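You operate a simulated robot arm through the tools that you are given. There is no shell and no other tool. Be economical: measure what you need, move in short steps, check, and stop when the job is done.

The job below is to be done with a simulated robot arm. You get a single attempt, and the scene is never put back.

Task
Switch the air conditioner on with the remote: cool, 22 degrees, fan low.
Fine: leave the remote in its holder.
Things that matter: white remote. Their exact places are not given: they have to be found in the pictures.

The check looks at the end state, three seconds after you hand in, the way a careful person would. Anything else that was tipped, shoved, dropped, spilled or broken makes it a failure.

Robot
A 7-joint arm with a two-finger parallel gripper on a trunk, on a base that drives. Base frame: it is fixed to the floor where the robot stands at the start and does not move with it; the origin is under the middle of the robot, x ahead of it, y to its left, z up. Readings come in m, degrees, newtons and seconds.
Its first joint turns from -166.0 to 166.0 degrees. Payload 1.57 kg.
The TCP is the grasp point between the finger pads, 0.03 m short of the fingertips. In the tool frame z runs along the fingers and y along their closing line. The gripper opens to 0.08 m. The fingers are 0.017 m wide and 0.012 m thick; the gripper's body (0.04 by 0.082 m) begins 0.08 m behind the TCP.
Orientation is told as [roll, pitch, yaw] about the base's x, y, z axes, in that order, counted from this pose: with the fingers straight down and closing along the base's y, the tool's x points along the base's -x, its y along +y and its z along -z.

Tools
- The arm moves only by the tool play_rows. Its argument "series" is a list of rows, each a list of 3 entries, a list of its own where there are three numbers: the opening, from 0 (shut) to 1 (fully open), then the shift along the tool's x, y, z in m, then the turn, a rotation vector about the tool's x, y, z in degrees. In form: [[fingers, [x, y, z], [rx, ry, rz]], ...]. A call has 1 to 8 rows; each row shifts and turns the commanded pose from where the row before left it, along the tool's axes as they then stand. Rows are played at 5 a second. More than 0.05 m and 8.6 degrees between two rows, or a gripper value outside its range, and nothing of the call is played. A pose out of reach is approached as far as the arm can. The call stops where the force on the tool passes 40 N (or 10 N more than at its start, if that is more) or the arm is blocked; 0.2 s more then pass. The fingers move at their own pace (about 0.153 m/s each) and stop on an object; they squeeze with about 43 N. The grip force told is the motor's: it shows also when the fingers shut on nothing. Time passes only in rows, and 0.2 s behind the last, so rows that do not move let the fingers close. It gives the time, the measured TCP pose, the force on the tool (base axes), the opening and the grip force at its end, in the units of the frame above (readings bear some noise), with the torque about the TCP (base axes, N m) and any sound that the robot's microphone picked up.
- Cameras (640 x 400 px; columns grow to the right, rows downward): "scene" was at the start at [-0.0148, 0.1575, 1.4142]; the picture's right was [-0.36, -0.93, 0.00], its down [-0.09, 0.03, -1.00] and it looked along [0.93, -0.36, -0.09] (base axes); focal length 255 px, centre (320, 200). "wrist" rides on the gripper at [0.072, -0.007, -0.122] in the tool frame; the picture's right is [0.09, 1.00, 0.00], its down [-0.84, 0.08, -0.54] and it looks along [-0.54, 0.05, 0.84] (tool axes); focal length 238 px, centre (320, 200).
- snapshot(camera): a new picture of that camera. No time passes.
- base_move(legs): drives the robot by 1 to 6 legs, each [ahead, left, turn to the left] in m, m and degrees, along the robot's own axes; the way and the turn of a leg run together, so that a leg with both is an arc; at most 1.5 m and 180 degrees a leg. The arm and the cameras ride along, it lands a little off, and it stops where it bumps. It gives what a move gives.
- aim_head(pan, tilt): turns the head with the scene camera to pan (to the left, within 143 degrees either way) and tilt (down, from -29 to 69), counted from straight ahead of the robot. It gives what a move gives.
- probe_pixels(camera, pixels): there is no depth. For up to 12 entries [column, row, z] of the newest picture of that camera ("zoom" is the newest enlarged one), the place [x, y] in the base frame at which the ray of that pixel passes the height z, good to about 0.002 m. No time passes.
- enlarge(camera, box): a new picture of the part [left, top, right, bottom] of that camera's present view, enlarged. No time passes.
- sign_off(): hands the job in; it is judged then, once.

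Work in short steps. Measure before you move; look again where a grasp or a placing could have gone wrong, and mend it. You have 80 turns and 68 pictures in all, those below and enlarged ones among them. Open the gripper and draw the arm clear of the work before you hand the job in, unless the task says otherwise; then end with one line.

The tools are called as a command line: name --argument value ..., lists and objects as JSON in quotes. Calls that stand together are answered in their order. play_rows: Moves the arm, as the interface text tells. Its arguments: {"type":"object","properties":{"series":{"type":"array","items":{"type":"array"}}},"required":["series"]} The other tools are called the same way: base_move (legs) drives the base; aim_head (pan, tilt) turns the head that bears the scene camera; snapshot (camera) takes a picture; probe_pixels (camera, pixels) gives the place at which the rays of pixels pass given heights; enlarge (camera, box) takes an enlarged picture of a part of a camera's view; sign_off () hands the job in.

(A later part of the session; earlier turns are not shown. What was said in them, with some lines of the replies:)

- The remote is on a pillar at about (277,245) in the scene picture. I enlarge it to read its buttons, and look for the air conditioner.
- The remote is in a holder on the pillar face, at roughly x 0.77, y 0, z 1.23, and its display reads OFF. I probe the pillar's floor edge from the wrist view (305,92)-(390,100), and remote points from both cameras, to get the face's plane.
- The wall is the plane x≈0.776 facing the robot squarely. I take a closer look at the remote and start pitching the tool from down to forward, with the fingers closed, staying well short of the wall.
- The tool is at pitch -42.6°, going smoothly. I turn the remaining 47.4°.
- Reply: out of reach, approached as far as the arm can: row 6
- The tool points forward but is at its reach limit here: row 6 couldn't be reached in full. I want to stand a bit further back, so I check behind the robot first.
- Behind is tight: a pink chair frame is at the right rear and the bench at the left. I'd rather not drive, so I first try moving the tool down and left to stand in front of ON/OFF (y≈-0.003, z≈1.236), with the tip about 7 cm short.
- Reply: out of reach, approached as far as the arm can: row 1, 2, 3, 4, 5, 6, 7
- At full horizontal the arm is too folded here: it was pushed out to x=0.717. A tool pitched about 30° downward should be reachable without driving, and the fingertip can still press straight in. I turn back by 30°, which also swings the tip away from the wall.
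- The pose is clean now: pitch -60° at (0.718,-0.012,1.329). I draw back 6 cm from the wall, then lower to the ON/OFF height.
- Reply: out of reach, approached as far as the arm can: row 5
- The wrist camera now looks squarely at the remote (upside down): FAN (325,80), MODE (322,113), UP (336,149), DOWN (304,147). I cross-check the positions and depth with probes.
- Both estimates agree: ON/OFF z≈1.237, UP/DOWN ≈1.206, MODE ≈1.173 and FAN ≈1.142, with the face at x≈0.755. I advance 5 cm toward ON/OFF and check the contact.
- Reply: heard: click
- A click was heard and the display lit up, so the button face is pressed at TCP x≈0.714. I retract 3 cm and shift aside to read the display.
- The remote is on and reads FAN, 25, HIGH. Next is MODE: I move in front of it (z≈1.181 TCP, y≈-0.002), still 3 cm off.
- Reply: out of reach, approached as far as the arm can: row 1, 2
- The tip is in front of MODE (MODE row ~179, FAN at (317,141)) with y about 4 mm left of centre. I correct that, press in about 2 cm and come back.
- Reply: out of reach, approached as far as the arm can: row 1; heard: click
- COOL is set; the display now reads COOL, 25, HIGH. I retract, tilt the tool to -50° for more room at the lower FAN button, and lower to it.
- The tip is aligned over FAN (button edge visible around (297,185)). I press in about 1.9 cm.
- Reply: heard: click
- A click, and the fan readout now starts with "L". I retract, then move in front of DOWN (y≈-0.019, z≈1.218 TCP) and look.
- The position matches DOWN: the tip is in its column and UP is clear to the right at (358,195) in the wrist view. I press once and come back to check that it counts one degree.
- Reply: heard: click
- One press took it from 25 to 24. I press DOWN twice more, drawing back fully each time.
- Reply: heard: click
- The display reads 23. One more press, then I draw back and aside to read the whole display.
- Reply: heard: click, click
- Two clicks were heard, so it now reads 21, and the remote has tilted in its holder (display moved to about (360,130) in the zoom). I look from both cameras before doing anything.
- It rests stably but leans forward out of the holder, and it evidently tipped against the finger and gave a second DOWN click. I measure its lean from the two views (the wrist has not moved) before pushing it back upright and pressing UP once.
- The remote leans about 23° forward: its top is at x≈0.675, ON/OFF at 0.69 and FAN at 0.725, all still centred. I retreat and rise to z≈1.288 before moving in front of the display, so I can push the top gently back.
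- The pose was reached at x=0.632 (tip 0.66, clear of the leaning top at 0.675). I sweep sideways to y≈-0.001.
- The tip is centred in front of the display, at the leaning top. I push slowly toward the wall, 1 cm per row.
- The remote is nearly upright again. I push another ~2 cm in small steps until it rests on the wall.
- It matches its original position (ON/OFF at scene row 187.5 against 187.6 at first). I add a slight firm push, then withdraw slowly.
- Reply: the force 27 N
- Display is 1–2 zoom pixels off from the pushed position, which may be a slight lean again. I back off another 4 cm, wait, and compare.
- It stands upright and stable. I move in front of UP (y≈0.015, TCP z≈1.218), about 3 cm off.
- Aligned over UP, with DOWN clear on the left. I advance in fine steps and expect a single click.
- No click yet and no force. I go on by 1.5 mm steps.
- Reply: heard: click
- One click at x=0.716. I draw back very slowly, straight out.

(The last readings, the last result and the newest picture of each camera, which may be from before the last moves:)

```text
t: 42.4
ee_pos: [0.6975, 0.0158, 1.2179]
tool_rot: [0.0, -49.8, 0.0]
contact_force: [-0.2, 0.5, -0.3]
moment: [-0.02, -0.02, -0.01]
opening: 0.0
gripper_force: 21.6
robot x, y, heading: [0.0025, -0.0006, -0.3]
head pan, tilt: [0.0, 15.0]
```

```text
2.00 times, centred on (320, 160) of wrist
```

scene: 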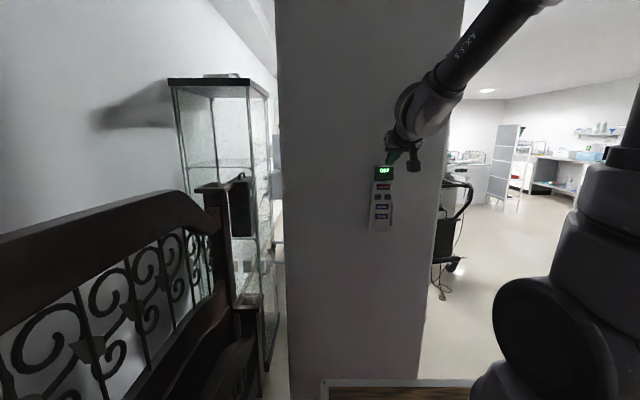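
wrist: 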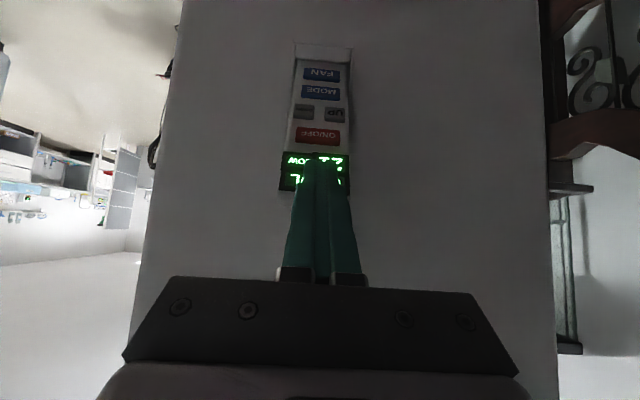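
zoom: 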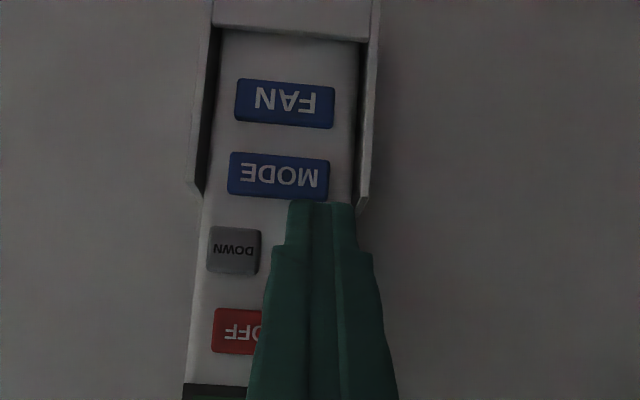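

The remote stays upright with MODE and FAN unmoved. I withdraw back and up along the finger axis, then to the right, and read the display.

play_rows --series '[[0, [0, 0, -0.015], [0, 0, 0]], [0, [0, 0, -0.02], [0, 0, 0]], [0, [0, 0, -0.03], [0, 0, 0]], [0, [0, -0.04, -0.01], [0, 0, 0]], [0, [0, -0.04, 0], [0, 0, 0]], [0, [0, -0.04, 0], [0, 0, 0]], [0, [0, -0.03, 0], [0, 0, 0]], [0, [0, 0, 0], [0, 0, 0]]]'

enlarge --camera "scene" --box '[350, 155, 414, 240]'

```text
t: 44.2
ee_pos: [0.6407, -0.1371, 1.2658]
tool_rot: [-0.1, -49.9, 0.1]
contact_force: [-0.6, 0.5, -0.3]
moment: [0.0, 0.01, 0.01]
opening: 0.0002
gripper_force: 21.7
robot x, y, heading: [-0.0011, -0.003, 0.2]
head pan, tilt: [0.0, 15.0]
```

```text
4.71 times, centred on (382, 198) of scene
```

zoom: 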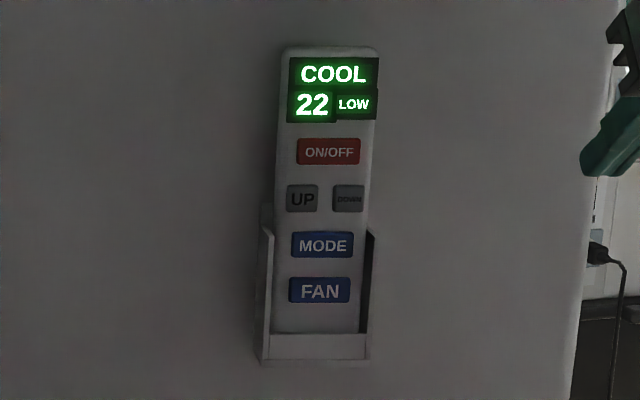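

The display reads COOL, 22, LOW, and the remote is upright in its holder. I open the gripper clear of the wall and check the settled scene once, looking up for the air conditioner too.

play_rows --series '[[0.5, [0, 0, -0.02], [0, 0, 0]], [1, [0, 0, -0.02], [0, 0, 0]], [1, [0, 0, 0], [0, 0, 0]], [1, [0, 0, 0], [0, 0, 0]], [1, [0, 0, 0], [0, 0, 0]]]'

snapshot --camera "scene"

enlarge --camera "scene" --box '[350, 155, 414, 240]'

aim_head --pan 60 --tilt -15

snapshot --camera "scene"

aim_head --pan -60 --tilt -15

snapshot --camera "scene"

```text
t: 45.4
ee_pos: [0.6108, -0.1363, 1.2919]
tool_rot: [0.0, -50.0, 0.0]
contact_force: [-0.4, -0.2, 0.1]
moment: [-0.01, 0.01, 0.03]
opening: 0.0798
gripper_force: 0.0
robot x, y, heading: [0.0023, 0.0002, -0.1]
head pan, tilt: [0.0, 15.0]
```

```text
28 pictures are left
```

scene: 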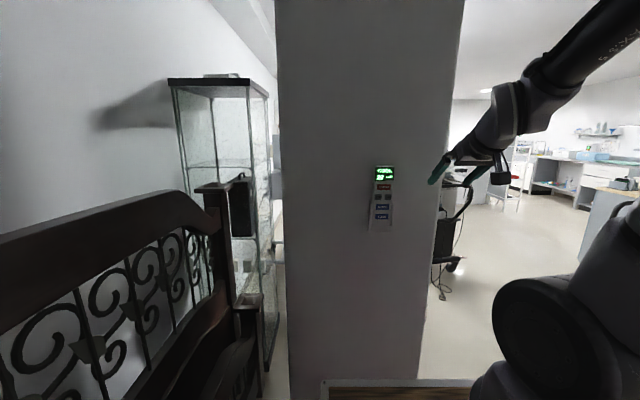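

```text
4.71 times, centred on (382, 198) of scene
```

zoom: 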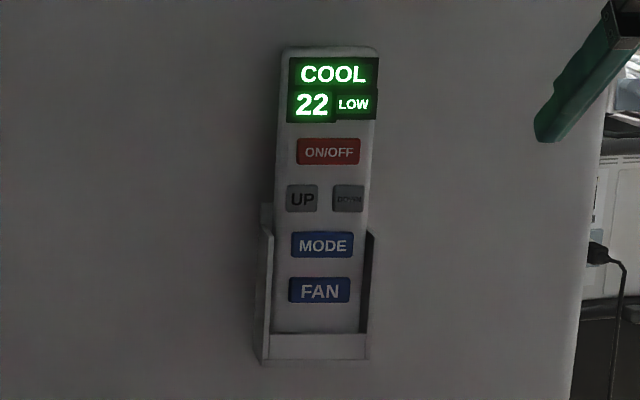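

```text
t: 46.7
ee_pos: [0.6099, -0.1351, 1.2926]
tool_rot: [0.0, -49.9, 0.0]
contact_force: [-0.3, -0.7, 0.1]
moment: [0.03, 0.0, 0.0]
opening: 0.0798
gripper_force: 0.1
robot x, y, heading: [-0.001, -0.0027, -0.2]
head pan, tilt: [60.0, -15.0]
```

```text
26 pictures are left
```

scene: 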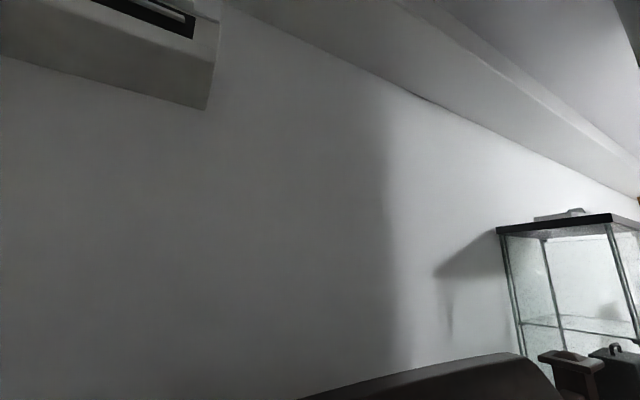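

```text
t: 48.7
ee_pos: [0.6093, -0.1358, 1.2924]
tool_rot: [0.0, -49.8, -0.1]
contact_force: [0.3, -0.2, 0.2]
moment: [0.0, 0.0, 0.0]
opening: 0.0804
gripper_force: 0.0
robot x, y, heading: [-0.0014, -0.0026, -0.1]
head pan, tilt: [-60.0, -15.0]
```

```text
25 pictures are left
```

scene: 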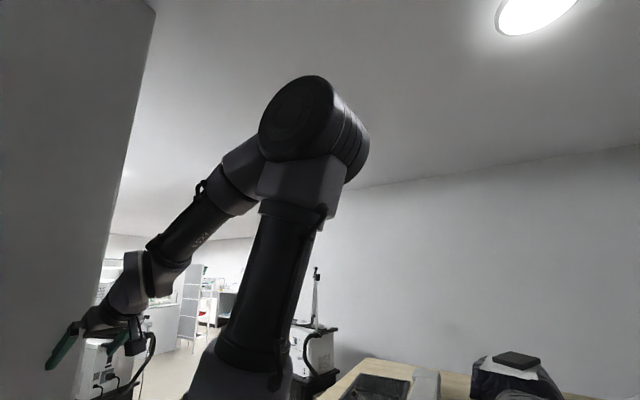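

There's an AC-like unit high on the left wall at (110,50) in the pan-60 view; I look at it directly for a status display.

aim_head --pan 90 --tilt -28

snapshot --camera "scene"

```text
t: 51.0
ee_pos: [0.6106, -0.1362, 1.2913]
tool_rot: [0.0, -49.9, 0.0]
contact_force: [-0.2, 0.5, -0.6]
moment: [-0.02, 0.02, 0.01]
opening: 0.08
gripper_force: 0.1
robot x, y, heading: [0.0002, -0.0019, -0.2]
head pan, tilt: [90.0, -28.0]
```

```text
24 pictures are left
```

scene: 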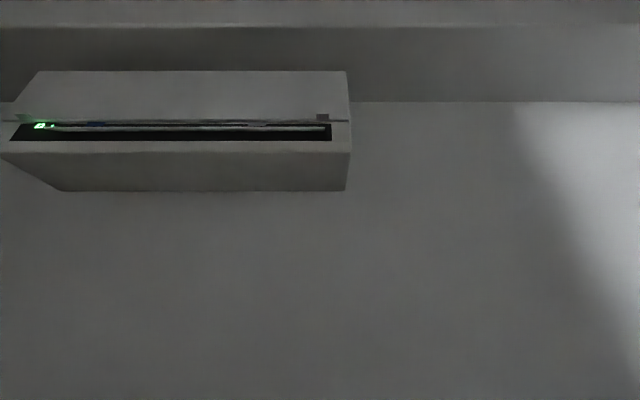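

The AC is lit with a green light, its vent is open, and the remote reads COOL, 22, LOW. I hand in.

sign_off

```text
The job is handed in.
```

The air conditioner is on, and the remote reads COOL, 22, LOW and is upright in its holder. It tipped forward once during the presses, so I pushed it back and corrected an extra DOWN click with UP.
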